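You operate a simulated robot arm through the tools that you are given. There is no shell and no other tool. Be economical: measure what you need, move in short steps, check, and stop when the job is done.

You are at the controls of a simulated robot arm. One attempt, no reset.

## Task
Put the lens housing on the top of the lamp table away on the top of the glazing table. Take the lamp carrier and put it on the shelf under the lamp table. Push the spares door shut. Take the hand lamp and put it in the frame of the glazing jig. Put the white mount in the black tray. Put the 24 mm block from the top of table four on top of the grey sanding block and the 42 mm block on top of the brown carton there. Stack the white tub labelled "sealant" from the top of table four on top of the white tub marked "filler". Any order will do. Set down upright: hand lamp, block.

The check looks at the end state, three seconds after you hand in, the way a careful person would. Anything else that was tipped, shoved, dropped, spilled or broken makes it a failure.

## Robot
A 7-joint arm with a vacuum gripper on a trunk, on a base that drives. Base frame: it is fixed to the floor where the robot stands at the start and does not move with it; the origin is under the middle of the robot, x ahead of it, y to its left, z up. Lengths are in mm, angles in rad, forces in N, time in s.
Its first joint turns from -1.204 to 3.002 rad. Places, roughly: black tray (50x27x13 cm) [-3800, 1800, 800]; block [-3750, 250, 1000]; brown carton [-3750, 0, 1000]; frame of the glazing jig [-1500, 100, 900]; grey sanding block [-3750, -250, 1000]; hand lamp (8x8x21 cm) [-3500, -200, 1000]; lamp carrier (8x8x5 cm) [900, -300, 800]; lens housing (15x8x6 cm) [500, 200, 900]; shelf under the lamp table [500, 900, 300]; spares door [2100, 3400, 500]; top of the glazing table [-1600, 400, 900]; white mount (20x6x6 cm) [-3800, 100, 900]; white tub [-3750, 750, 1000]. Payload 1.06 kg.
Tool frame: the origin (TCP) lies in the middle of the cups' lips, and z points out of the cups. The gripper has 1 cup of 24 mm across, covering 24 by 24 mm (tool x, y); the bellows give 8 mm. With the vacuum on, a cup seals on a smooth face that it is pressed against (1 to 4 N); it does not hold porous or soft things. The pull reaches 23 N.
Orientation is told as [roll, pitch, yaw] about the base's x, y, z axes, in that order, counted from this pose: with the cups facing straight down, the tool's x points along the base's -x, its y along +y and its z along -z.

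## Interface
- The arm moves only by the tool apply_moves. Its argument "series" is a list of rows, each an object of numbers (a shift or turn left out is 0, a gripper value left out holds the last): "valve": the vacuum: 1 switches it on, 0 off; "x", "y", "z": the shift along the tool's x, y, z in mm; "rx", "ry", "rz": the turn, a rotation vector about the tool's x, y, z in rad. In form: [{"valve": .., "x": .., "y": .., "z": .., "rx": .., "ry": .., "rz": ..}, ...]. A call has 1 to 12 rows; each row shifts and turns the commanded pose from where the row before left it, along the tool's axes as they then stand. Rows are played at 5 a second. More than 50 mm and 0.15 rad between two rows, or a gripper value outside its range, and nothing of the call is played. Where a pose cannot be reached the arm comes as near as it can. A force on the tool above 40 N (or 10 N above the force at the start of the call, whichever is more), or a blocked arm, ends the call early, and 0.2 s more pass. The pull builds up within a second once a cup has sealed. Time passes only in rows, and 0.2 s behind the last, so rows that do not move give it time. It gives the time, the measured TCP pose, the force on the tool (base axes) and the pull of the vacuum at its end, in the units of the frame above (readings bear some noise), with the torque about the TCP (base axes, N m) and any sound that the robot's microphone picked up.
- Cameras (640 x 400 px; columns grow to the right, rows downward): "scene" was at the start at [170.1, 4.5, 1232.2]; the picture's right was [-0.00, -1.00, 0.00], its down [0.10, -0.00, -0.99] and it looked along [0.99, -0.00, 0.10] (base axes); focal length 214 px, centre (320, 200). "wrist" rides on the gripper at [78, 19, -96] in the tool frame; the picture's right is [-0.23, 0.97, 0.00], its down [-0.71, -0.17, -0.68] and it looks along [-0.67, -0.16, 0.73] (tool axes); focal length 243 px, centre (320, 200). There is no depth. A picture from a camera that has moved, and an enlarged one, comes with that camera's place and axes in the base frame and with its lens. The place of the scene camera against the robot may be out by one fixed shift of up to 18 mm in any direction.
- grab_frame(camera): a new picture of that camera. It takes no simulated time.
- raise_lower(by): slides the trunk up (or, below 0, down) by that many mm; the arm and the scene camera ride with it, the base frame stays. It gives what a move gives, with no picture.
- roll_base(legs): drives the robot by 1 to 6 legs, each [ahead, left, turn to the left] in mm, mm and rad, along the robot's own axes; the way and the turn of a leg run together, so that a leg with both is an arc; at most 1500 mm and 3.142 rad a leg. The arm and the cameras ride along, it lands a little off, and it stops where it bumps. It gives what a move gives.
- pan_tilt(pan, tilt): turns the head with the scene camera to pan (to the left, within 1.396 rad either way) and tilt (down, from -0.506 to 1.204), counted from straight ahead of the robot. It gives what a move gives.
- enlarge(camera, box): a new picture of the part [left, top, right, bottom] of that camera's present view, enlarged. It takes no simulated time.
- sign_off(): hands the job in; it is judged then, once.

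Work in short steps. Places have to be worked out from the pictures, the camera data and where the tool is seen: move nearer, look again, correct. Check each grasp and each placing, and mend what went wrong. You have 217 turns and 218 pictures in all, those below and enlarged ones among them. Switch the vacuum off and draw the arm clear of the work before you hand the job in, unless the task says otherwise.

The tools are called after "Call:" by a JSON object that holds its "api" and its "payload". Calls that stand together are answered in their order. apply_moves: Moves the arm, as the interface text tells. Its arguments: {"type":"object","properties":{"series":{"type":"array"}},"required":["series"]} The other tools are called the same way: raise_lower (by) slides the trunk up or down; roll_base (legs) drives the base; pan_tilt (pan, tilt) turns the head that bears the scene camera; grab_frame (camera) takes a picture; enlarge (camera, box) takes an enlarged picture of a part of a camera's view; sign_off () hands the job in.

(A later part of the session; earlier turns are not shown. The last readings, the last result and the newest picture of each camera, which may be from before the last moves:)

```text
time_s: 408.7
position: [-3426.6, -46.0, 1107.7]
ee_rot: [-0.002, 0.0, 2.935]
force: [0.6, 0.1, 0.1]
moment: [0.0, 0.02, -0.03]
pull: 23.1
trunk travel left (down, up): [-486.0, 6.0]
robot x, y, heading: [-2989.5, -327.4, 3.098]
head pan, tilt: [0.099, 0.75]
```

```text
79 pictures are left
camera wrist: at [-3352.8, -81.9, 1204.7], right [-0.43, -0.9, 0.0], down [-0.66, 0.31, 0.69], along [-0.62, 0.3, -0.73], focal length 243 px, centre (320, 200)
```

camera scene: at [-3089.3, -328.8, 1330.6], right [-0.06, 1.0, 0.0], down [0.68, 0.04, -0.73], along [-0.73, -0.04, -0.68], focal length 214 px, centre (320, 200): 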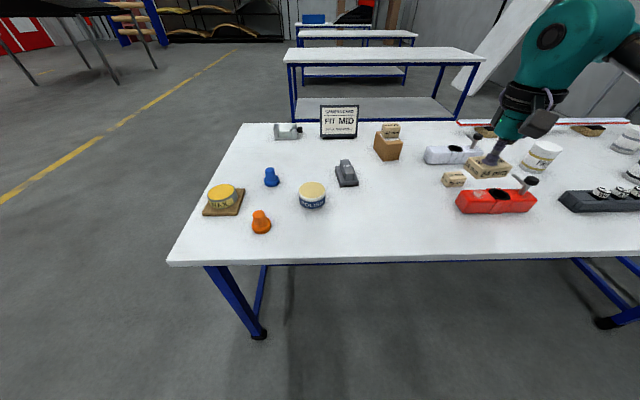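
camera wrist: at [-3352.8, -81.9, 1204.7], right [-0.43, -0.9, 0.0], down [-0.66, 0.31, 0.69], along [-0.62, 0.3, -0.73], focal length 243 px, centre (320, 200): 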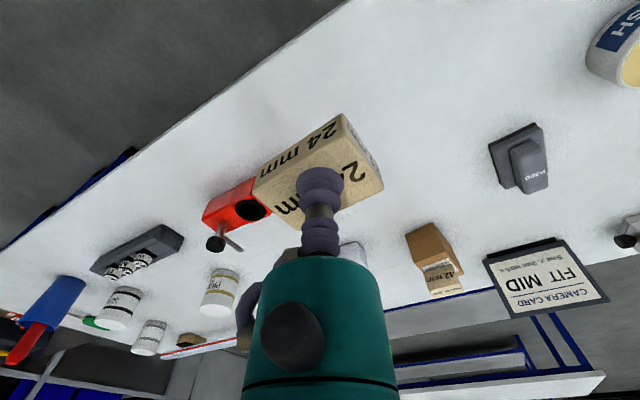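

Sanding block ridge ≈(-3683,-273). I drive so the block comes near above it.

Call:
{"api": "roll_base", "payload": {"legs": [[190, 225, 0.0]]}}

Call:
{"api": "grab_frame", "payload": {"camera": "wrist"}}

Call:
{"api": "grab_frame", "payload": {"camera": "scene"}}

```text
time_s: 410.8
position: [-3601.3, -237.5, 1108.0]
ee_rot: [-0.001, 0.0, 2.922]
force: [1.0, 0.3, -1.2]
moment: [0.0, -0.02, 0.0]
pull: 22.8
trunk travel left (down, up): [-486.0, 6.0]
robot x, y, heading: [-3164.3, -526.8, 3.091]
head pan, tilt: [0.099, 0.75]
stopped in leg 1: the robot was blocked; the commanded pose is now the measured one
```

```text
78 pictures are left
camera wrist: at [-3528.7, -274.9, 1204.6], right [-0.44, -0.9, 0.0], down [-0.65, 0.32, 0.69], along [-0.61, 0.3, -0.73], focal length 243 px, centre (320, 200)
```

wrist: 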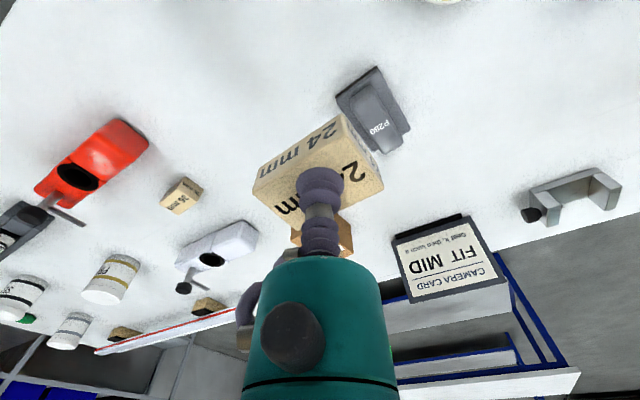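

```text
77 pictures are left
camera scene: at [-3268.0, -525.4, 1330.5], right [-0.05, 1.0, 0.0], down [0.68, 0.03, -0.73], along [-0.73, -0.04, -0.68], focal length 214 px, centre (320, 200)
```

scene: 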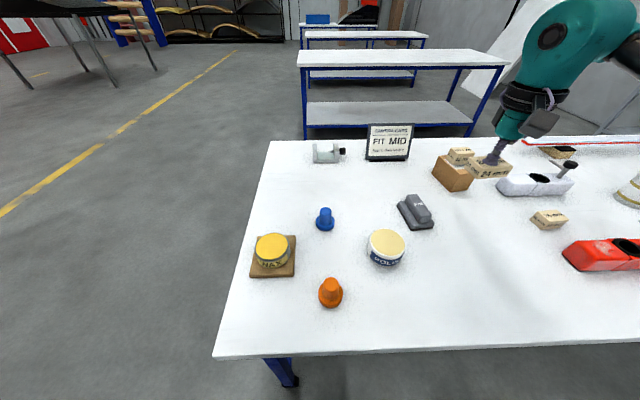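

The base touched something (likely the table's leg); nothing on the table moved. I ease back 15 mm and move the block over the ridge (-3685,-281) with the arm.

Call:
{"api": "roll_base", "payload": {"legs": [[-15, 0, 0]]}}

Call:
{"api": "apply_moves", "payload": {"series": [{"x": -28, "y": 20.4}, {"x": -28, "y": 20.4}, {"x": -29, "y": 20.4}, {"z": 30, "rz": -0.14}, {"z": 40, "rz": -0.14}, {"z": 30}, {}]}}

Call:
{"api": "grab_frame", "payload": {"camera": "wrist"}}

Call:
{"api": "enlarge", "payload": {"camera": "scene", "box": [360, 120, 520, 260]}}

```text
time_s: 411.6
position: [-3585.1, -238.9, 1109.8]
ee_rot: [-0.001, 0.0, 2.924]
force: [-0.2, 0.3, -0.1]
moment: [-0.03, 0.03, 0.0]
pull: 22.3
trunk travel left (down, up): [-486.0, 6.0]
robot x, y, heading: [-3149.5, -524.8, 3.092]
head pan, tilt: [0.099, 0.75]
```

```text
time_s: 413.1
position: [-3679.8, -284.8, 1009.8]
ee_rot: [-0.002, 0.0, -3.082]
force: [-0.5, 0.0, 0.6]
moment: [-0.01, 0.0, 0.02]
pull: 22.4
trunk travel left (down, up): [-486.0, 6.0]
robot x, y, heading: [-3151.4, -525.5, 3.093]
head pan, tilt: [0.099, 0.75]
```

```text
76 pictures are left
camera wrist: at [-3599.9, -299.1, 1105.5], right [-0.18, -0.98, 0.0], down [-0.72, 0.13, 0.69], along [-0.67, 0.12, -0.73], focal length 243 px, centre (320, 200)
```

wrist: 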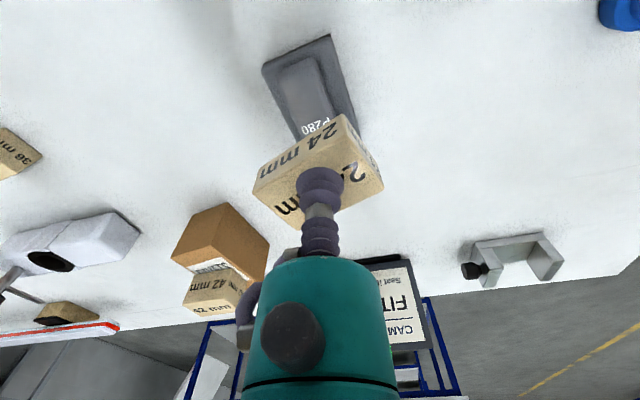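

```text
2.86 times, centred on (440, 190) of scene
camera zoom: at [-3252.3, -525.8, 1330.6], right [-0.05, 1.0, 0.0], down [0.68, 0.03, -0.73], along [-0.73, -0.04, -0.68], focal length 613 px, centre (-23, 229)
```

zoom: 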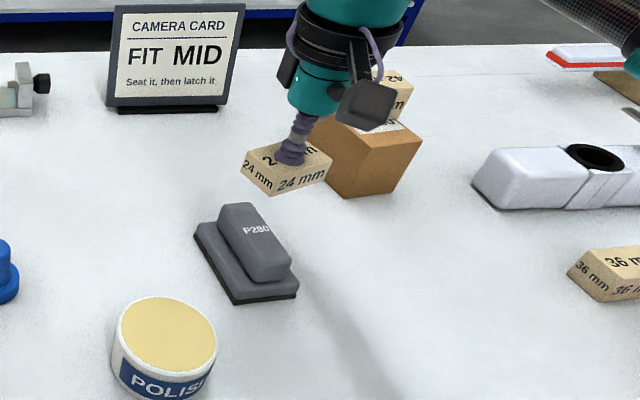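

I correct to (-3684,-277) and lower to just above the ridge, then check.

Call:
{"api": "apply_moves", "payload": {"series": [{"x": -3.5, "y": -8.2}, {"z": 30}, {"z": 25}, {"z": 10}, {}]}}

Call:
{"api": "enlarge", "payload": {"camera": "wrist", "box": [230, 30, 410, 200]}}

Call:
{"api": "enlarge", "payload": {"camera": "scene", "box": [380, 140, 500, 240]}}

```text
time_s: 414.4
position: [-3683.1, -273.9, 989.5]
ee_rot: [-0.001, -0.002, -3.084]
force: [1.1, -0.6, -0.7]
moment: [0.0, 0.0, 0.04]
pull: 22.8
out of reach, approached as far as the arm can: row 2, 3
trunk travel left (down, up): [-486.0, 6.0]
robot x, y, heading: [-3150.4, -529.5, 3.097]
head pan, tilt: [0.099, 0.75]
```

```text
2.35 times, centred on (320, 115) of wrist
camera zoom: at [-3602.5, -288.2, 1085.1], right [-0.18, -0.98, 0.0], down [-0.72, 0.13, 0.69], along [-0.68, 0.13, -0.73], focal length 571 px, centre (320, 400)
```

zoom: 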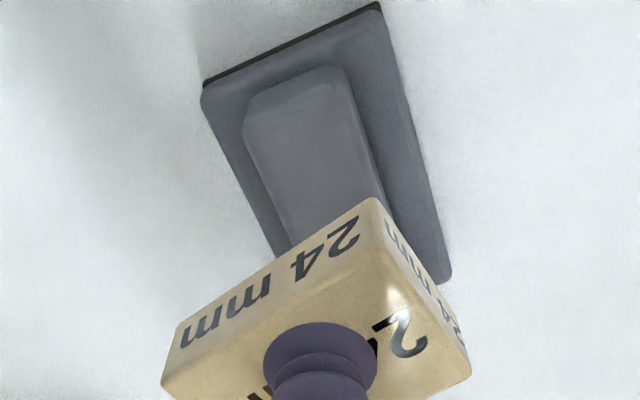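

```text
4.00 times, centred on (440, 190) of scene
camera zoom: at [-3252.4, -525.7, 1330.6], right [-0.05, 1.0, 0.0], down [0.68, 0.03, -0.73], along [-0.73, -0.04, -0.68], focal length 858 px, centre (-160, 240)
```

zoom: 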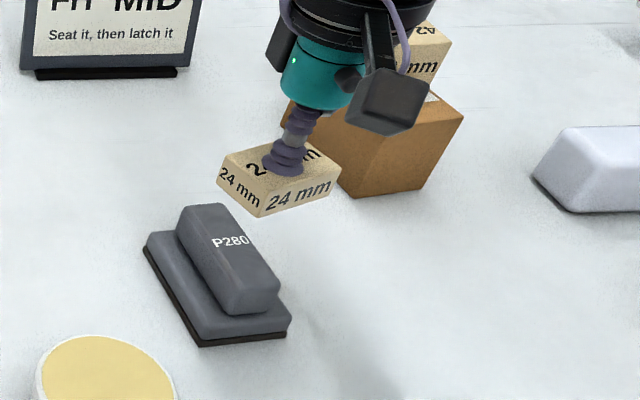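

The wrist is near its limit at this angle. I raise, shift the base right by 200 mm and bring the tool back, so that the arm works straight ahead.

Call:
{"api": "apply_moves", "payload": {"series": [{"z": -40}, {"z": -20}, {}]}}

Call:
{"api": "roll_base", "payload": {"legs": [[0, -210, 0.03]]}}

Call:
{"api": "apply_moves", "payload": {"series": [{"y": 45}, {"y": 45}, {"y": 45}, {"y": 45}, {"y": 30}, {}]}}

Call:
{"api": "grab_frame", "payload": {"camera": "wrist"}}

```text
time_s: 415.1
position: [-3682.8, -274.7, 1039.8]
ee_rot: [-0.003, -0.002, -3.083]
force: [-0.6, -0.6, -0.2]
moment: [-0.01, -0.02, 0.0]
pull: 23.2
out of reach, approached as far as the arm can: row 2
trunk travel left (down, up): [-486.0, 6.0]
robot x, y, heading: [-3147.5, -525.4, 3.094]
head pan, tilt: [0.099, 0.75]
```

```text
time_s: 416.8
position: [-3683.3, -76.8, 1037.8]
ee_rot: [0.0, -0.002, -3.054]
force: [-0.2, 0.0, -0.6]
moment: [0.0, 0.01, 0.01]
pull: 23.2
trunk travel left (down, up): [-486.0, 6.0]
robot x, y, heading: [-3141.6, -312.5, 3.122]
head pan, tilt: [0.099, 0.75]
```

```text
time_s: 418.2
position: [-3663.1, -289.4, 1036.9]
ee_rot: [-0.001, -0.002, -3.054]
force: [-0.2, 0.0, -0.2]
moment: [0.03, 0.03, -0.01]
pull: 23.1
trunk travel left (down, up): [-486.0, 6.0]
robot x, y, heading: [-3138.3, -314.7, 3.123]
head pan, tilt: [0.099, 0.75]
```

```text
72 pictures are left
camera wrist: at [-3583.7, -302.2, 1131.7], right [-0.15, -0.99, 0.0], down [-0.72, 0.11, 0.69], along [-0.68, 0.1, -0.73], focal length 243 px, centre (320, 200)
```

wrist: 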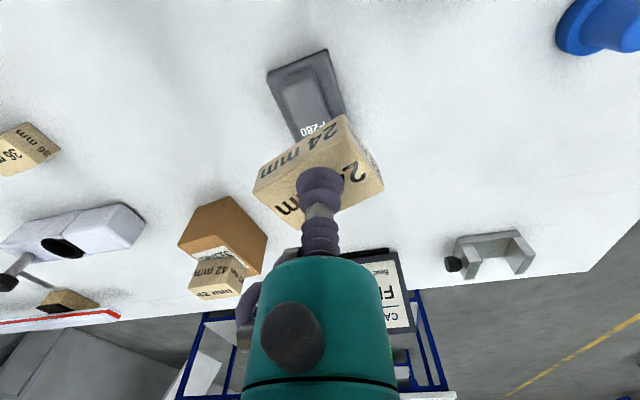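

Call:
{"api": "apply_moves", "payload": {"series": [{"x": -20.9, "y": -13.9}, {"z": 30}, {"z": 30}, {"z": 25}, {}]}}

Call:
{"api": "enlarge", "payload": {"camera": "wrist", "box": [230, 30, 410, 200]}}

Call:
{"api": "enlarge", "payload": {"camera": "scene", "box": [260, 120, 440, 240]}}

```text
time_s: 419.4
position: [-3687.3, -273.3, 951.8]
ee_rot: [-0.002, -0.001, -3.054]
force: [0.2, 0.0, 0.4]
moment: [-0.03, -0.05, -0.01]
pull: 23.4
trunk travel left (down, up): [-486.0, 6.0]
robot x, y, heading: [-3143.0, -310.8, 3.123]
head pan, tilt: [0.099, 0.75]
```

```text
2.35 times, centred on (320, 115) of wrist
camera zoom: at [-3606.8, -286.7, 1047.3], right [-0.15, -0.99, 0.0], down [-0.72, 0.11, 0.69], along [-0.68, 0.1, -0.73], focal length 571 px, centre (320, 400)
```

zoom: 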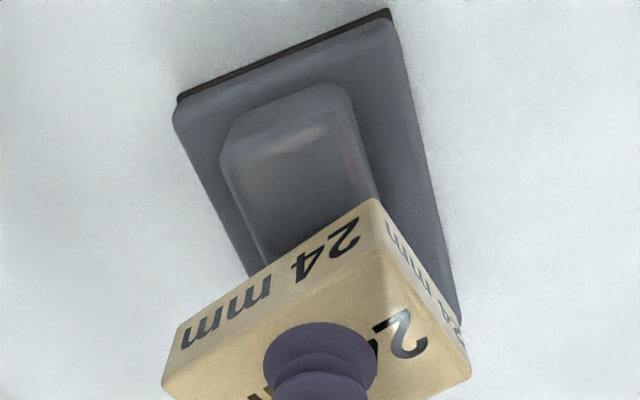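

```text
3.33 times, centred on (350, 180) of scene
camera zoom: at [-3245.0, -315.1, 1330.6], right [-0.08, 1.0, 0.0], down [0.68, 0.06, -0.73], along [-0.73, -0.06, -0.68], focal length 715 px, centre (220, 267)
```

zoom: 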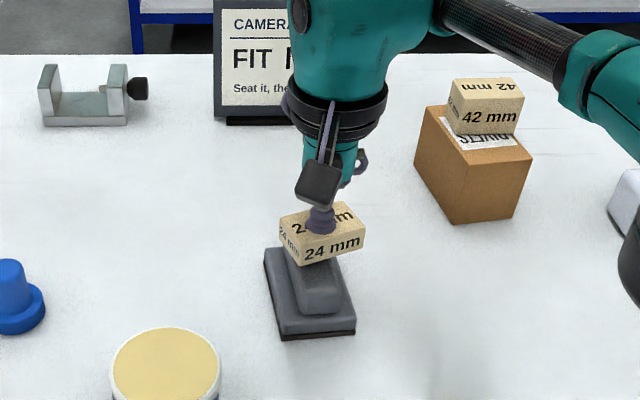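

The sanding block's centre is ≈(-3694,-279); I correct by (-7,-6) and lower to contact.

Call:
{"api": "apply_moves", "payload": {"series": [{"x": -7.5, "y": 5.4}, {"z": 12}, {"z": 6}, {"z": 4}, {}]}}

Call:
{"api": "apply_moves", "payload": {"series": [{"z": 4}, {"z": 3}, {}]}}

```text
time_s: 420.6
position: [-3695.1, -280.4, 932.9]
ee_rot: [-0.002, -0.005, -3.054]
force: [-2.6, 0.4, 18.0]
moment: [-0.01, -0.03, -0.02]
pull: 22.6
trunk travel left (down, up): [-486.0, 6.0]
robot x, y, heading: [-3143.1, -311.0, 3.124]
head pan, tilt: [0.099, 0.75]
```

```text
time_s: 421.4
position: [-3695.4, -280.7, 927.3]
ee_rot: [-0.002, -0.007, -3.055]
force: [-6.8, 4.3, 29.8]
moment: [0.0, -0.11, 0.02]
pull: 23.2
trunk travel left (down, up): [-486.0, 6.0]
robot x, y, heading: [-3144.5, -313.9, 3.124]
head pan, tilt: [0.099, 0.75]
```

Contact (over-pressed a little). I ease up 8 mm, release, wait, and draw up.

Call:
{"api": "apply_moves", "payload": {"series": [{"z": -4}, {"z": -4}, {"valve": 0}, {}, {}, {}, {}]}}

Call:
{"api": "apply_moves", "payload": {"series": [{"z": -5}, {"z": -10}, {"z": -20}, {"z": -40}, {"z": -40}, {"z": -40}, {}]}}

Call:
{"api": "enlarge", "payload": {"camera": "scene", "box": [260, 120, 440, 240]}}

```text
time_s: 423.0
position: [-3694.8, -281.7, 932.4]
ee_rot: [-0.004, -0.003, -3.054]
force: [2.1, -0.1, 2.7]
moment: [0.04, 0.02, 0.01]
pull: 0.0
trunk travel left (down, up): [-486.0, 6.0]
robot x, y, heading: [-3140.7, -314.2, 3.118]
head pan, tilt: [0.099, 0.75]
```

```text
time_s: 424.6
position: [-3694.1, -282.6, 1084.0]
ee_rot: [-0.003, -0.002, -3.054]
force: [-0.7, 0.1, 0.0]
moment: [0.01, 0.0, -0.01]
pull: 0.1
trunk travel left (down, up): [-486.0, 6.0]
robot x, y, heading: [-3144.6, -313.0, 3.125]
head pan, tilt: [0.099, 0.75]
```

```text
3.33 times, centred on (350, 180) of scene
camera zoom: at [-3245.3, -315.0, 1330.5], right [-0.08, 1.0, 0.0], down [0.68, 0.06, -0.73], along [-0.73, -0.06, -0.68], focal length 715 px, centre (220, 267)
```

zoom: 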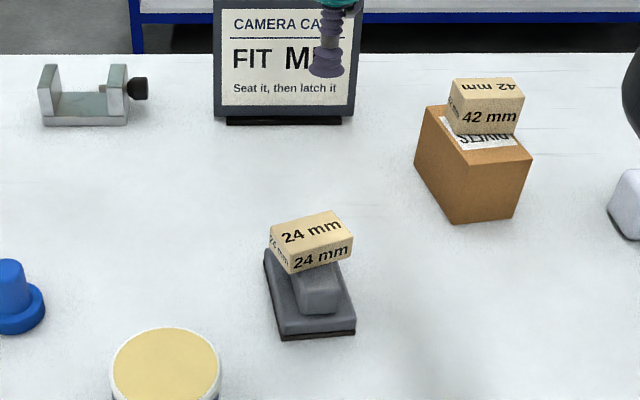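

Call:
{"api": "enlarge", "payload": {"camera": "scene", "box": [325, 170, 370, 230]}}

Call:
{"api": "grab_frame", "payload": {"camera": "wrist"}}

```text
6.67 times, centred on (348, 200) of scene
camera zoom: at [-3245.3, -315.0, 1330.5], right [-0.08, 1.0, 0.0], down [0.68, 0.06, -0.73], along [-0.73, -0.06, -0.68], focal length 1430 px, centre (137, 200)
```

zoom: 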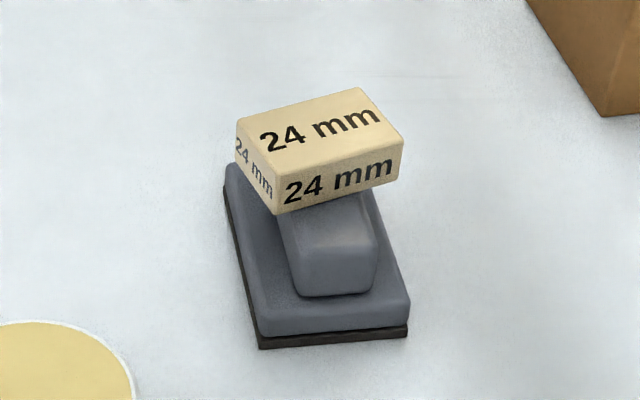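

```text
67 pictures are left
camera wrist: at [-3613.4, -295.4, 1181.2], right [-0.15, -0.99, 0.0], down [-0.72, 0.11, 0.69], along [-0.68, 0.1, -0.73], focal length 243 px, centre (320, 200)
```

wrist: 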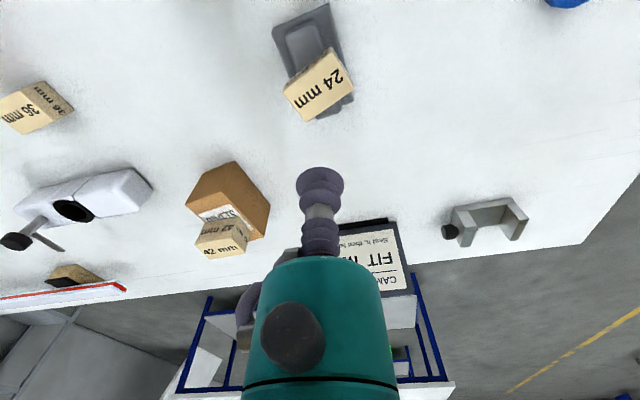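

The 24 mm block stands on the sanding block. Next the sealant tub from this side: I back off (to keep the elbow clear of the cup with the red tool), slide right, and look.

Call:
{"api": "roll_base", "payload": {"legs": [[-260, 0, 0], [0, -1060, 0]]}}

Call:
{"api": "apply_moves", "payload": {"series": [{"rz": 0.14}, {"rz": 0.14}, {"rz": 0.14}, {"z": -30}, {}]}}

Call:
{"api": "pan_tilt", "payload": {"pan": 0.0, "tilt": 0.6}}

Call:
{"api": "grab_frame", "payload": {"camera": "scene"}}

Call:
{"api": "grab_frame", "payload": {"camera": "wrist"}}

```text
time_s: 431.6
position: [-3398.5, 787.1, 1085.5]
ee_rot: [-0.002, -0.001, -3.07]
force: [-0.5, -1.0, -0.7]
moment: [0.0, 0.02, -0.02]
pull: 0.0
trunk travel left (down, up): [-486.0, 6.0]
robot x, y, heading: [-2849.1, 747.0, 3.107]
head pan, tilt: [0.099, 0.75]
```

```text
time_s: 432.8
position: [-3399.7, 786.8, 1114.9]
ee_rot: [-0.001, 0.001, 2.793]
force: [0.0, 0.1, -0.2]
moment: [-0.01, 0.0, -0.02]
pull: 0.0
trunk travel left (down, up): [-486.0, 6.0]
robot x, y, heading: [-2847.6, 746.9, 3.107]
head pan, tilt: [0.099, 0.75]
```

```text
time_s: 433.5
position: [-3399.3, 787.2, 1116.0]
ee_rot: [-0.002, -0.003, 2.791]
force: [0.0, 0.5, -2.0]
moment: [0.01, 0.01, -0.01]
pull: 0.1
trunk travel left (down, up): [-486.0, 6.0]
robot x, y, heading: [-2848.8, 749.2, 3.111]
head pan, tilt: [0.0, 0.6]
```

```text
66 pictures are left
camera scene: at [-2957.1, 755.5, 1343.4], right [0.04, 1.0, 0.0], down [0.56, -0.02, -0.82], along [-0.82, 0.03, -0.57], focal length 214 px, centre (320, 200)
```

scene: 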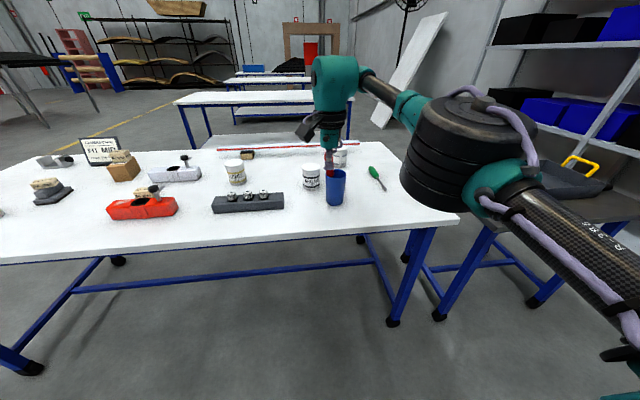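

```text
65 pictures are left
camera wrist: at [-3331.9, 742.0, 1210.7], right [-0.55, -0.83, 0.0], down [-0.61, 0.4, 0.69], along [-0.57, 0.38, -0.73], focal length 243 px, centre (320, 200)
```

wrist: 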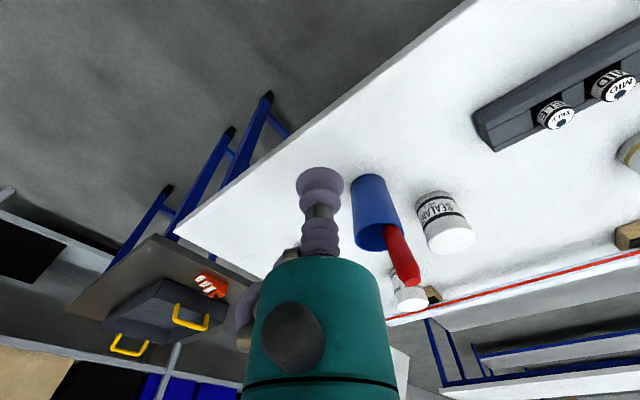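

Sealant lid ≈(-3745,746, 945); a red tool leans in the cup nearby. I drive ahead with the tool high (z≈1115).

Call:
{"api": "roll_base", "payload": {"legs": [[330, 48, 0]]}}

Call:
{"api": "grab_frame", "payload": {"camera": "wrist"}}

Call:
{"api": "enlarge", "payload": {"camera": "scene", "box": [240, 80, 440, 240]}}

```text
time_s: 435.7
position: [-3736.2, 750.9, 1114.7]
ee_rot: [-0.001, -0.003, 2.793]
force: [0.3, 0.0, -0.5]
moment: [0.02, -0.05, 0.01]
pull: 0.0
trunk travel left (down, up): [-486.0, 6.0]
robot x, y, heading: [-3183.6, 709.0, 3.109]
head pan, tilt: [0.0, 0.6]
```

```text
64 pictures are left
camera wrist: at [-3668.8, 705.3, 1210.4], right [-0.55, -0.83, 0.0], down [-0.61, 0.4, 0.69], along [-0.57, 0.38, -0.73], focal length 243 px, centre (320, 200)
```

wrist: 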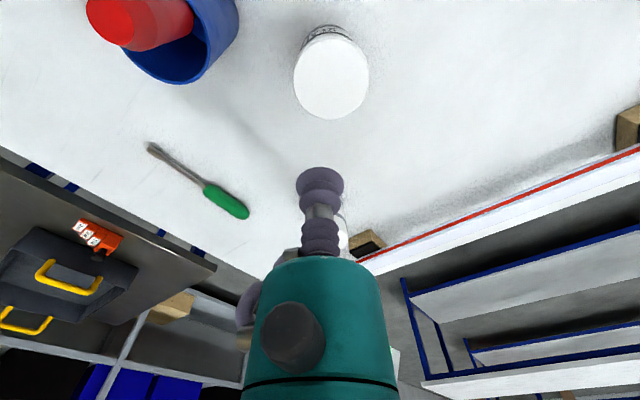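

```text
2.50 times, centred on (340, 160) of scene
camera zoom: at [-3294.0, 719.2, 1343.4], right [0.03, 1.0, 0.0], down [0.56, -0.02, -0.82], along [-0.82, 0.03, -0.57], focal length 536 px, centre (270, 300)
```

zoom: 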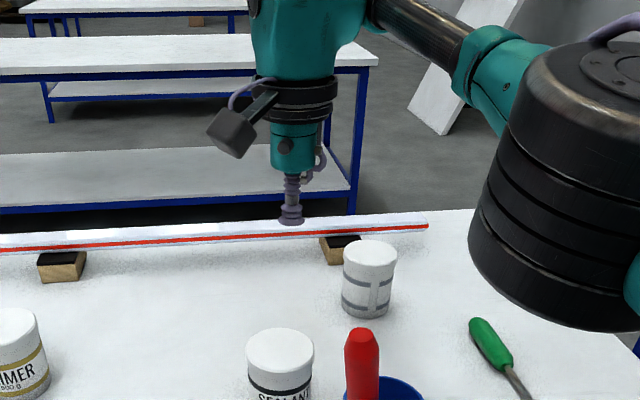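

Lid centre ≈(-3740,740). I correct and lower with the vacuum on.

Call:
{"api": "apply_moves", "payload": {"series": [{"x": 1, "y": 11.4, "valve": 1}, {"z": 45}, {"z": 45}, {"z": 40}, {"z": 15}, {}]}}

Call:
{"api": "enlarge", "payload": {"camera": "wrist", "box": [220, 40, 420, 200]}}

```text
time_s: 437.1
position: [-3738.8, 737.9, 970.9]
ee_rot: [-0.003, -0.002, 2.794]
force: [1.0, 0.6, -0.3]
moment: [-0.01, -0.01, 0.0]
pull: 0.0
trunk travel left (down, up): [-486.0, 6.0]
robot x, y, heading: [-3184.8, 710.3, 3.111]
head pan, tilt: [0.0, 0.6]
```

```text
2.50 times, centred on (320, 120) of wrist
camera zoom: at [-3670.6, 692.9, 1065.7], right [-0.55, -0.83, 0.0], down [-0.61, 0.4, 0.69], along [-0.57, 0.38, -0.73], focal length 606 px, centre (320, 400)
```

zoom: 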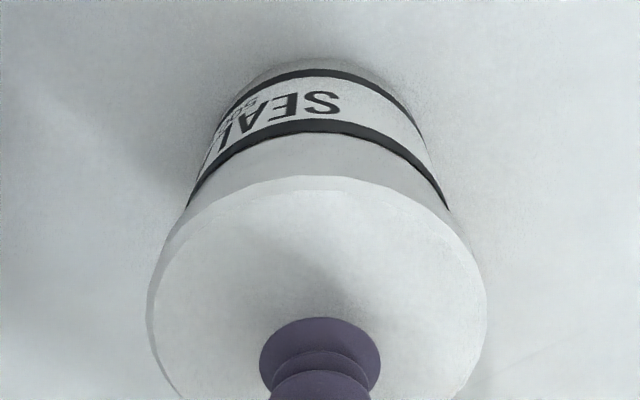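

Call:
{"api": "apply_moves", "payload": {"series": [{"z": 8}, {"z": 5}, {"z": 5}, {"z": 4}, {}]}}

Call:
{"api": "apply_moves", "payload": {"series": [{"z": 3}, {"z": 3}, {}]}}

```text
time_s: 438.3
position: [-3739.3, 737.9, 951.7]
ee_rot: [0.002, -0.007, 2.794]
force: [-1.5, -3.6, 20.8]
moment: [-0.06, -0.05, -0.11]
pull: 23.2
trunk travel left (down, up): [-486.0, 6.0]
robot x, y, heading: [-3185.1, 709.4, 3.106]
head pan, tilt: [0.0, 0.6]
```

```text
time_s: 439.2
position: [-3738.4, 737.4, 947.6]
ee_rot: [0.007, -0.008, 2.796]
force: [5.3, 0.1, 26.2]
moment: [0.0, -0.02, -0.12]
pull: 22.3
trunk travel left (down, up): [-486.0, 6.0]
robot x, y, heading: [-3185.1, 711.6, 3.105]
head pan, tilt: [0.0, 0.6]
stopped in row 3: the force on the tool passed its limit (the readings are from after the stop); the commanded pose is now the measured one
```

Sealed on the tub. I lift, move it aside from the cup (toward -y) and back away.

Call:
{"api": "apply_moves", "payload": {"series": [{"z": -8, "rx": 0.006, "ry": 0.006}, {"z": -20}, {"z": -40}, {"z": -45}, {"z": -45}, {"y": 45}, {"y": 30, "x": 10}, {}]}}

Call:
{"api": "grab_frame", "payload": {"camera": "wrist"}}

```text
time_s: 441.0
position: [-3721.4, 688.0, 1096.7]
ee_rot: [-0.002, -0.001, 2.794]
force: [-0.7, 0.0, -5.4]
moment: [0.0, -0.03, -0.02]
pull: 22.6
out of reach, approached as far as the arm can: row 6, 7
trunk travel left (down, up): [-486.0, 6.0]
robot x, y, heading: [-3189.5, 710.6, 3.108]
head pan, tilt: [0.0, 0.6]
```

```text
61 pictures are left
camera wrist: at [-3655.3, 643.0, 1192.6], right [-0.55, -0.83, 0.0], down [-0.61, 0.4, 0.69], along [-0.57, 0.38, -0.73], focal length 243 px, centre (320, 200)
```

wrist: 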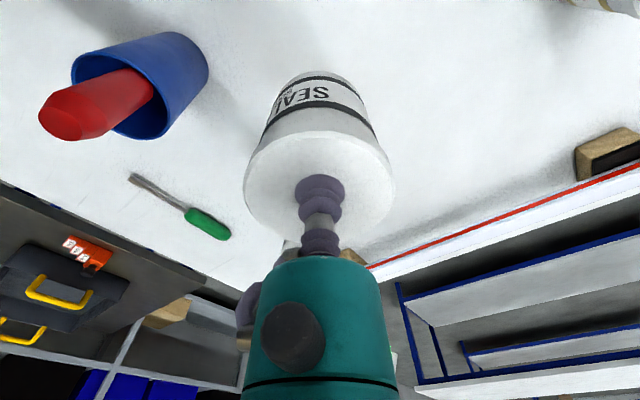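

Call:
{"api": "roll_base", "payload": {"legs": [[-340, 0, 0.03], [0, 1060, 0], [0, 1060, 0], [950, 0, 0], [930, 0, 0]]}}

```text
time_s: 462.1
position: [-5252.2, -1362.0, 1097.7]
ee_rot: [-0.002, -0.003, 2.786]
force: [0.1, -0.4, -6.0]
moment: [-0.04, -0.05, 0.03]
pull: 22.7
trunk travel left (down, up): [-486.0, 6.0]
robot x, y, heading: [-4713.3, -1343.7, 3.1]
head pan, tilt: [0.0, 0.6]
```

Call:
{"api": "roll_base", "payload": {"legs": [[0, 0, -3.1], [0, 1120, 0], [0, 1070, 0]]}}

Call:
{"api": "pan_tilt", "payload": {"pan": 0.1, "tilt": 0.65}}

Call:
{"api": "grab_frame", "payload": {"camera": "scene"}}

Call:
{"api": "grab_frame", "payload": {"camera": "wrist"}}

```text
time_s: 480.2
position: [-4013.3, 815.1, 1096.7]
ee_rot: [-0.002, -0.002, -0.387]
force: [-0.3, 0.6, -5.6]
moment: [-0.01, 0.05, -0.03]
pull: 22.5
trunk travel left (down, up): [-486.0, 6.0]
robot x, y, heading: [-4554.1, 813.4, -0.076]
head pan, tilt: [0.0, 0.6]
```

```text
time_s: 480.9
position: [-4013.7, 813.6, 1096.3]
ee_rot: [-0.005, -0.002, -0.387]
force: [-0.3, 0.4, -5.5]
moment: [0.05, 0.04, -0.01]
pull: 22.5
trunk travel left (down, up): [-486.0, 6.0]
robot x, y, heading: [-4552.3, 813.3, -0.078]
head pan, tilt: [0.099, 0.649]
```

```text
60 pictures are left
camera scene: at [-4470.3, 818.8, 1339.2], right [0.02, -1.0, 0.0], down [-0.6, -0.01, -0.8], along [0.8, 0.02, -0.6], focal length 214 px, centre (320, 200)
```

scene: 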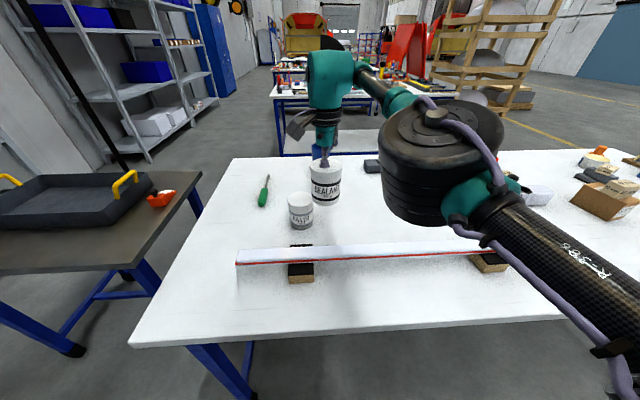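

```text
59 pictures are left
camera wrist: at [-4079.2, 861.4, 1192.4], right [0.58, 0.81, 0.0], down [0.59, -0.42, 0.69], along [0.56, -0.4, -0.73], focal length 243 px, centre (320, 200)
```

wrist: 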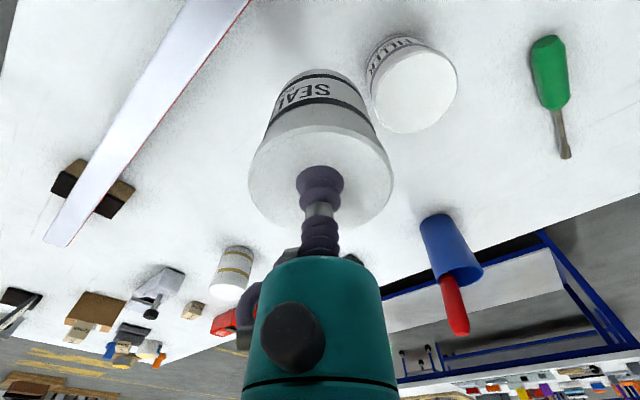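

Filler lid ≈(-3961,884). I drive a bit closer, then position by arm.

Call:
{"api": "roll_base", "payload": {"legs": [[55, 70, 0]]}}

Call:
{"api": "grab_frame", "payload": {"camera": "wrist"}}

Call:
{"api": "enlarge", "payload": {"camera": "scene", "box": [240, 120, 400, 260]}}

```text
time_s: 481.9
position: [-3951.6, 876.7, 1095.9]
ee_rot: [-0.004, -0.001, -0.386]
force: [0.3, 0.3, -5.6]
moment: [0.01, 0.03, -0.01]
pull: 23.1
trunk travel left (down, up): [-486.0, 6.0]
robot x, y, heading: [-4490.9, 872.3, -0.077]
head pan, tilt: [0.099, 0.649]
```

```text
58 pictures are left
camera wrist: at [-4016.9, 923.6, 1192.2], right [0.58, 0.81, 0.0], down [0.59, -0.42, 0.69], along [0.56, -0.4, -0.73], focal length 243 px, centre (320, 200)
```

wrist: 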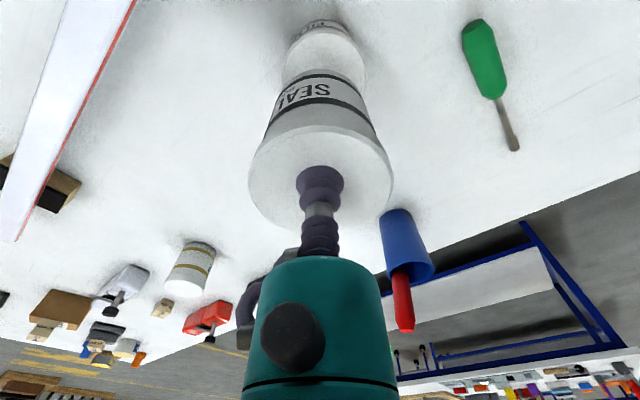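

```text
2.86 times, centred on (320, 190) of scene
camera zoom: at [-4407.8, 880.8, 1339.1], right [0.03, -1.0, 0.0], down [-0.61, -0.02, -0.8], along [0.8, 0.02, -0.61], focal length 613 px, centre (320, 229)
```

zoom: 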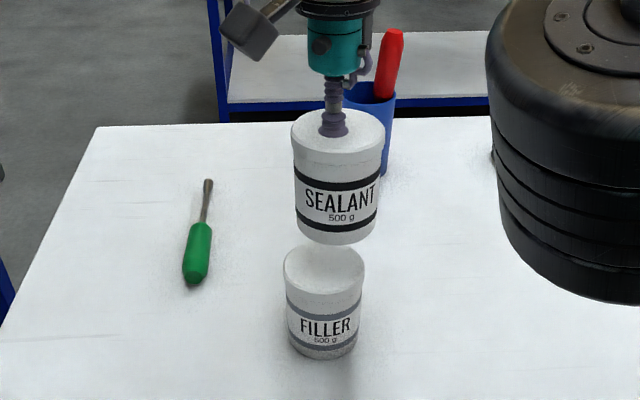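

Both views agree: filler lid centre ≈(-3967,890). I correct, lower to ~12 mm above, and check.

Call:
{"api": "apply_moves", "payload": {"series": [{"x": 18.8, "y": 6.4}, {"z": 20}, {"z": 14}, {}]}}

Call:
{"api": "enlarge", "payload": {"camera": "scene", "box": [260, 150, 380, 260]}}

Call:
{"api": "enlarge", "payload": {"camera": "wrist", "box": [220, 0, 420, 200]}}

```text
time_s: 482.9
position: [-3966.9, 887.9, 1063.8]
ee_rot: [-0.002, -0.002, -0.385]
force: [0.1, 0.1, -4.6]
moment: [0.02, 0.03, -0.02]
pull: 22.6
trunk travel left (down, up): [-486.0, 6.0]
robot x, y, heading: [-4489.5, 871.9, -0.073]
head pan, tilt: [0.099, 0.649]
```

```text
3.64 times, centred on (320, 205) of scene
camera zoom: at [-4408.6, 880.1, 1339.2], right [0.03, -1.0, 0.0], down [-0.6, -0.02, -0.8], along [0.8, 0.02, -0.6], focal length 780 px, centre (320, 182)
```

zoom: 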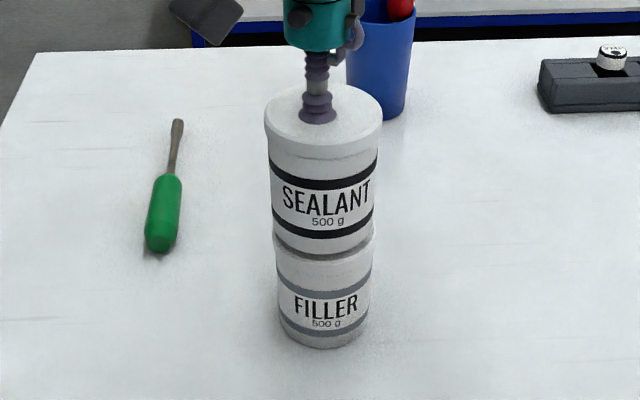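

```text
2.00 times, centred on (320, 100) of wrist
camera zoom: at [-4032.5, 935.2, 1158.9], right [0.58, 0.81, 0.0], down [0.59, -0.42, 0.69], along [0.56, -0.4, -0.73], focal length 485 px, centre (320, 400)
```

zoom: 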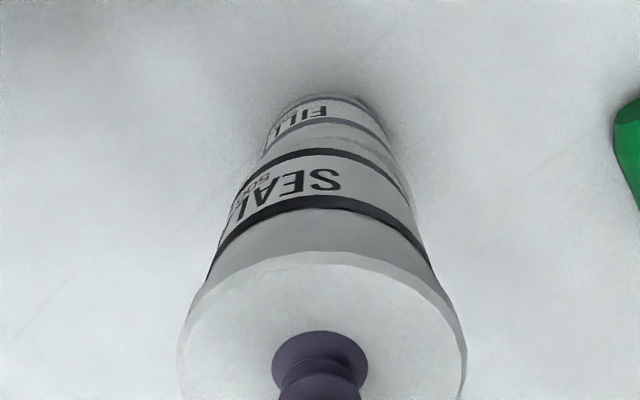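

Well aligned in both views. I lower to contact.

Call:
{"api": "apply_moves", "payload": {"series": [{"z": 6}, {"z": 4}, {"z": 3}, {}]}}

```text
time_s: 483.9
position: [-3968.1, 887.7, 1051.1]
ee_rot: [0.001, -0.005, -0.388]
force: [-2.3, -1.5, 11.3]
moment: [-0.03, -0.07, -0.01]
pull: 23.0
trunk travel left (down, up): [-486.0, 6.0]
robot x, y, heading: [-4489.7, 873.5, -0.066]
head pan, tilt: [0.099, 0.649]
```

Contact with 11 N. I ease a little, release, wait and draw up.

Call:
{"api": "apply_moves", "payload": {"series": [{"z": -2}, {"valve": 0}, {}, {}, {}, {}, {}]}}

Call:
{"api": "apply_moves", "payload": {"series": [{"z": -4}, {"z": -6}, {"z": -10}, {"z": -20}, {"z": -20}, {}]}}

Call:
{"api": "enlarge", "payload": {"camera": "scene", "box": [260, 130, 380, 260]}}

```text
time_s: 485.6
position: [-3967.7, 889.0, 1052.3]
ee_rot: [-0.002, -0.001, -0.387]
force: [0.2, 0.6, -0.8]
moment: [-0.02, 0.02, -0.01]
pull: 0.0
trunk travel left (down, up): [-486.0, 6.0]
robot x, y, heading: [-4489.3, 873.0, -0.07]
head pan, tilt: [0.099, 0.649]
```

```text
time_s: 486.9
position: [-3968.9, 887.3, 1113.9]
ee_rot: [-0.002, -0.002, -0.386]
force: [-0.6, 0.1, -0.4]
moment: [0.02, 0.02, 0.01]
pull: 0.1
trunk travel left (down, up): [-486.0, 6.0]
robot x, y, heading: [-4489.9, 875.6, -0.072]
head pan, tilt: [0.099, 0.649]
```

```text
3.08 times, centred on (320, 195) of scene
camera zoom: at [-4408.9, 880.1, 1339.2], right [0.03, -1.0, 0.0], down [-0.6, -0.02, -0.8], along [0.8, 0.02, -0.6], focal length 660 px, centre (320, 215)
```

zoom: 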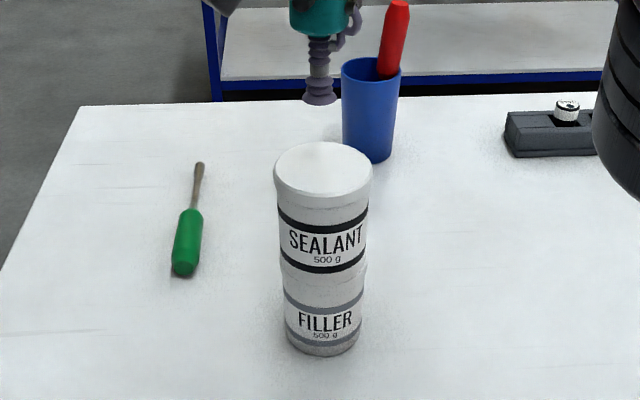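

The tubs are stacked. Next the white mount: I slide right along the far side and look at it closely.

Call:
{"api": "roll_base", "payload": {"legs": [[0, -680, 0.05]]}}

Call:
{"api": "grab_frame", "payload": {"camera": "wrist"}}

Call:
{"api": "enlarge", "payload": {"camera": "scene", "box": [240, 130, 420, 250]}}

```text
time_s: 490.7
position: [-4004.8, 228.2, 1113.2]
ee_rot: [-0.002, -0.003, -0.345]
force: [0.6, 0.0, 0.4]
moment: [0.02, 0.01, 0.02]
pull: 0.0
trunk travel left (down, up): [-486.0, 6.0]
robot x, y, heading: [-4526.5, 191.7, -0.034]
head pan, tilt: [0.099, 0.649]
```

```text
53 pictures are left
camera wrist: at [-4071.6, 272.7, 1209.1], right [0.55, 0.84, 0.0], down [0.61, -0.4, 0.69], along [0.57, -0.38, -0.73], focal length 243 px, centre (320, 200)
```

wrist: 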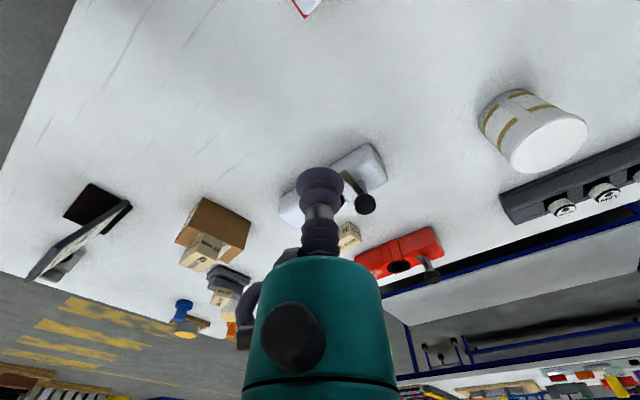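

```text
3.33 times, centred on (330, 190) of scene
camera zoom: at [-4444.6, 203.3, 1339.2], right [0.07, -1.0, 0.0], down [-0.6, -0.04, -0.8], along [0.79, 0.06, -0.6], focal length 715 px, centre (287, 233)
```

zoom: 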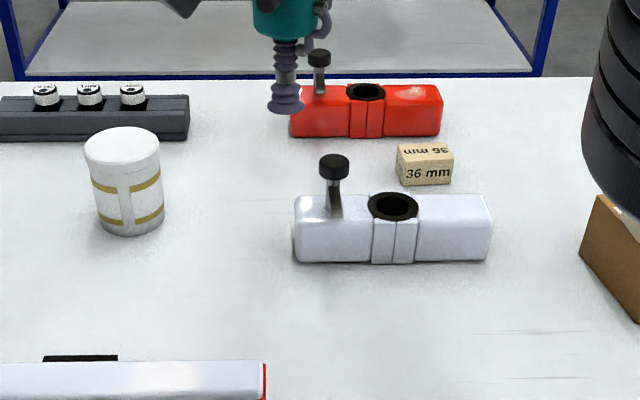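

The mount lies along y, centred ≈(-3841,139), its flat part beside the ring is at ≈(-3840,97). I drive nearer and view it with the wrist camera.

Call:
{"api": "roll_base", "payload": {"legs": [[130, -90, 0.03]]}}

Call:
{"api": "grab_frame", "payload": {"camera": "wrist"}}

```text
time_s: 492.1
position: [-3878.8, 149.2, 1111.8]
ee_rot: [-0.002, -0.002, -0.31]
force: [-0.4, -1.3, -0.3]
moment: [0.05, 0.05, 0.01]
pull: 0.1
trunk travel left (down, up): [-486.0, 6.0]
robot x, y, heading: [-4402.3, 95.0, 0.002]
head pan, tilt: [0.099, 0.649]
```

```text
51 pictures are left
camera wrist: at [-3948.0, 192.9, 1208.8], right [0.52, 0.85, 0.0], down [0.62, -0.38, 0.69], along [0.58, -0.36, -0.73], focal length 243 px, centre (320, 200)
```

wrist: 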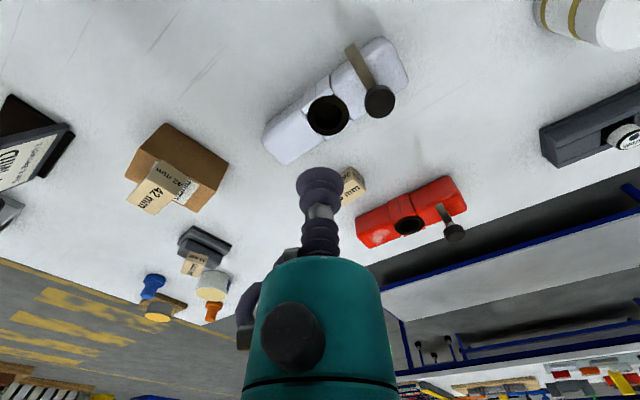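

Flat spot ≈(-3832,92). I move above it and lower to z≈985 for a check.

Call:
{"api": "apply_moves", "payload": {"series": [{"z": 40}, {"x": -31, "y": -20, "z": 10}, {"x": -31, "y": -20, "z": 10}, {"z": 40}, {"z": 25}, {}]}}

Call:
{"api": "enlarge", "payload": {"camera": "wrist", "box": [220, 30, 420, 200]}}

Call:
{"api": "enlarge", "payload": {"camera": "scene", "box": [240, 130, 420, 250]}}

```text
time_s: 493.5
position: [-3846.0, 108.8, 994.0]
ee_rot: [-0.002, -0.001, -0.313]
force: [-0.2, -0.6, 0.4]
moment: [0.03, 0.03, 0.02]
pull: 0.1
out of reach, approached as far as the arm can: row 3
trunk travel left (down, up): [-486.0, 6.0]
robot x, y, heading: [-4398.2, 99.5, 0.002]
head pan, tilt: [0.099, 0.649]
```

```text
2.35 times, centred on (320, 115) of wrist
camera zoom: at [-3914.5, 150.9, 1089.2], right [0.52, 0.85, 0.0], down [0.62, -0.38, 0.69], along [0.59, -0.36, -0.73], focal length 571 px, centre (320, 400)
```

zoom: 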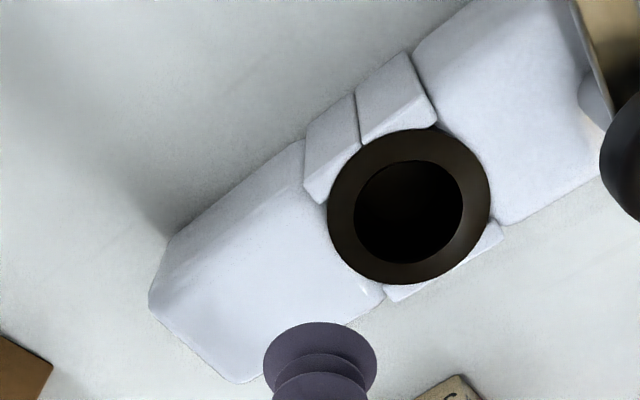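

```text
3.33 times, centred on (330, 190) of scene
camera zoom: at [-4319.2, 112.7, 1339.2], right [0.1, -1.0, 0.0], down [-0.6, -0.06, -0.8], along [0.79, 0.08, -0.6], focal length 715 px, centre (287, 233)
```

zoom: 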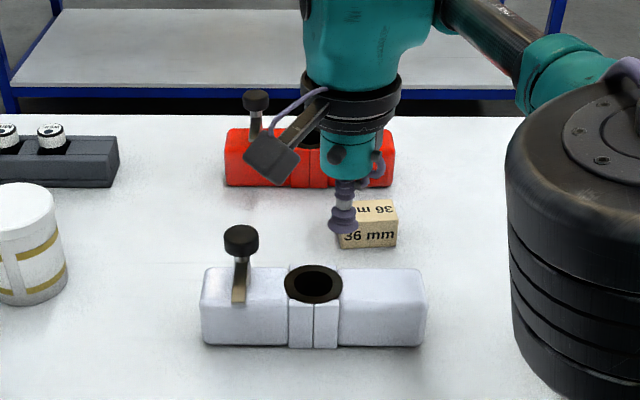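

I correct to (-3834,92) and lower with vacuum.

Call:
{"api": "apply_moves", "payload": {"series": [{"x": -16.6, "y": -12.5, "valve": 1}, {"z": 30}, {"z": 20}, {"z": 10}, {}]}}

Call:
{"api": "enlarge", "payload": {"camera": "wrist", "box": [220, 30, 420, 200]}}

```text
time_s: 494.7
position: [-3848.4, 105.3, 946.5]
ee_rot: [-0.002, -0.002, -0.313]
force: [0.7, -0.5, -0.3]
moment: [-0.02, 0.01, -0.04]
pull: 0.1
out of reach, approached as far as the arm can: row 1, 3
trunk travel left (down, up): [-486.0, 6.0]
robot x, y, heading: [-4403.1, 98.7, 0.0]
head pan, tilt: [0.099, 0.649]
```

```text
2.35 times, centred on (320, 115) of wrist
camera zoom: at [-3916.7, 146.9, 1041.9], right [0.52, 0.85, 0.0], down [0.62, -0.38, 0.69], along [0.58, -0.36, -0.73], focal length 571 px, centre (320, 400)
```

zoom: 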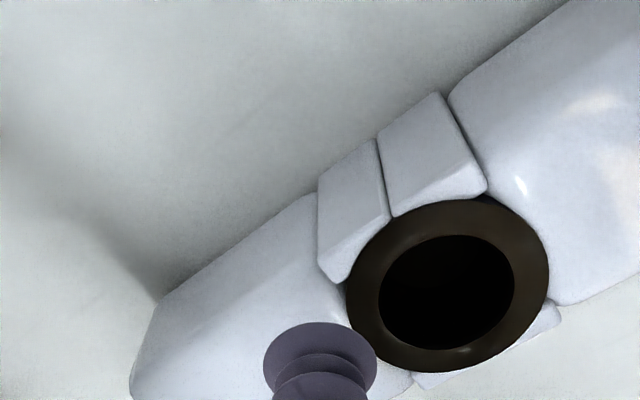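

Slightly short of reach; I drive 25 mm nearer and re-aim.

Call:
{"api": "roll_base", "payload": {"legs": [[25, 0, 0]]}}

Call:
{"api": "apply_moves", "payload": {"series": [{"x": 2, "y": -12}, {}]}}

Call:
{"api": "enlarge", "payload": {"camera": "wrist", "box": [220, 30, 420, 200]}}

```text
time_s: 495.5
position: [-3821.7, 104.6, 945.3]
ee_rot: [-0.003, 0.001, -0.311]
force: [1.1, -0.2, -0.8]
moment: [-0.01, -0.01, 0.0]
pull: 0.1
trunk travel left (down, up): [-486.0, 6.0]
robot x, y, heading: [-4375.5, 97.2, -0.002]
head pan, tilt: [0.099, 0.649]
```

```text
time_s: 496.1
position: [-3826.1, 93.6, 942.9]
ee_rot: [-0.009, 0.006, -0.322]
force: [1.2, -0.3, 0.1]
moment: [0.02, 0.02, 0.04]
pull: 0.0
out of reach, approached as far as the arm can: row 1
trunk travel left (down, up): [-486.0, 6.0]
robot x, y, heading: [-4371.3, 102.7, -0.005]
head pan, tilt: [0.099, 0.649]
```

```text
2.35 times, centred on (320, 115) of wrist
camera zoom: at [-3893.3, 136.4, 1038.4], right [0.53, 0.85, -0.01], down [0.62, -0.38, 0.68], along [0.57, -0.37, -0.73], focal length 571 px, centre (320, 400)
```

zoom: 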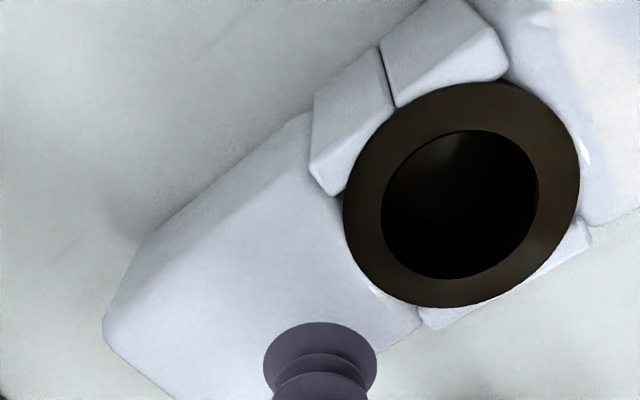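

The reach is marginal with the trunk so high; I raise the tool and lower the trunk by 120 mm to gain reach.

Call:
{"api": "apply_moves", "payload": {"series": [{"z": -40, "rx": -0.009, "ry": -0.006}, {"z": -40}, {"z": -40}, {"z": -10}, {}]}}

Call:
{"api": "raise_lower", "payload": {"by": -120}}

Call:
{"api": "apply_moves", "payload": {"series": [{"z": 2}, {}]}}

```text
time_s: 497.3
position: [-3828.6, 94.6, 1076.8]
ee_rot: [0.008, -0.008, -0.313]
force: [0.3, -1.2, -0.5]
moment: [-0.01, 0.01, -0.01]
pull: 0.1
trunk travel left (down, up): [-486.0, 6.0]
robot x, y, heading: [-4374.9, 99.1, 0.003]
head pan, tilt: [0.099, 0.649]
```

```text
time_s: 498.8
position: [-3830.1, 93.5, 957.1]
ee_rot: [0.007, -0.009, -0.313]
force: [-0.1, 0.1, -1.0]
moment: [0.05, 0.04, -0.01]
pull: 0.0
trunk travel left (down, up): [-366.0, 126.0]
robot x, y, heading: [-4375.1, 98.4, 0.003]
head pan, tilt: [0.099, 0.649]
```

```text
time_s: 499.4
position: [-3828.4, 94.3, 954.3]
ee_rot: [0.005, -0.007, -0.315]
force: [0.5, 0.2, -0.2]
moment: [0.03, 0.02, 0.02]
pull: 0.1
trunk travel left (down, up): [-366.0, 126.0]
robot x, y, heading: [-4377.7, 97.9, -0.002]
head pan, tilt: [0.099, 0.649]
```

Call:
{"api": "pan_tilt", "payload": {"pan": -0.6, "tilt": 0.65}}

Call:
{"api": "grab_frame", "payload": {"camera": "scene"}}

```text
time_s: 500.5
position: [-3828.8, 94.3, 954.5]
ee_rot: [0.007, -0.008, -0.315]
force: [0.0, -0.4, 1.1]
moment: [0.01, -0.05, 0.0]
pull: 0.1
trunk travel left (down, up): [-366.0, 126.0]
robot x, y, heading: [-4376.6, 99.8, 0.0]
head pan, tilt: [-0.6, 0.649]
```

```text
46 pictures are left
camera scene: at [-4230.2, 55.3, 1204.6], right [-0.56, -0.83, 0.0], down [-0.5, 0.34, -0.8], along [0.66, -0.45, -0.6], focal length 214 px, centre (320, 200)
```

scene: 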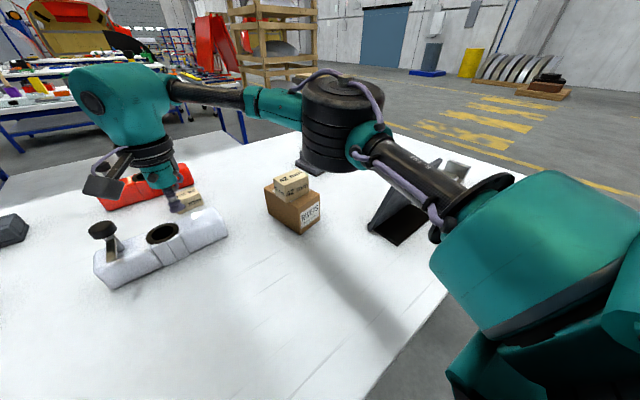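

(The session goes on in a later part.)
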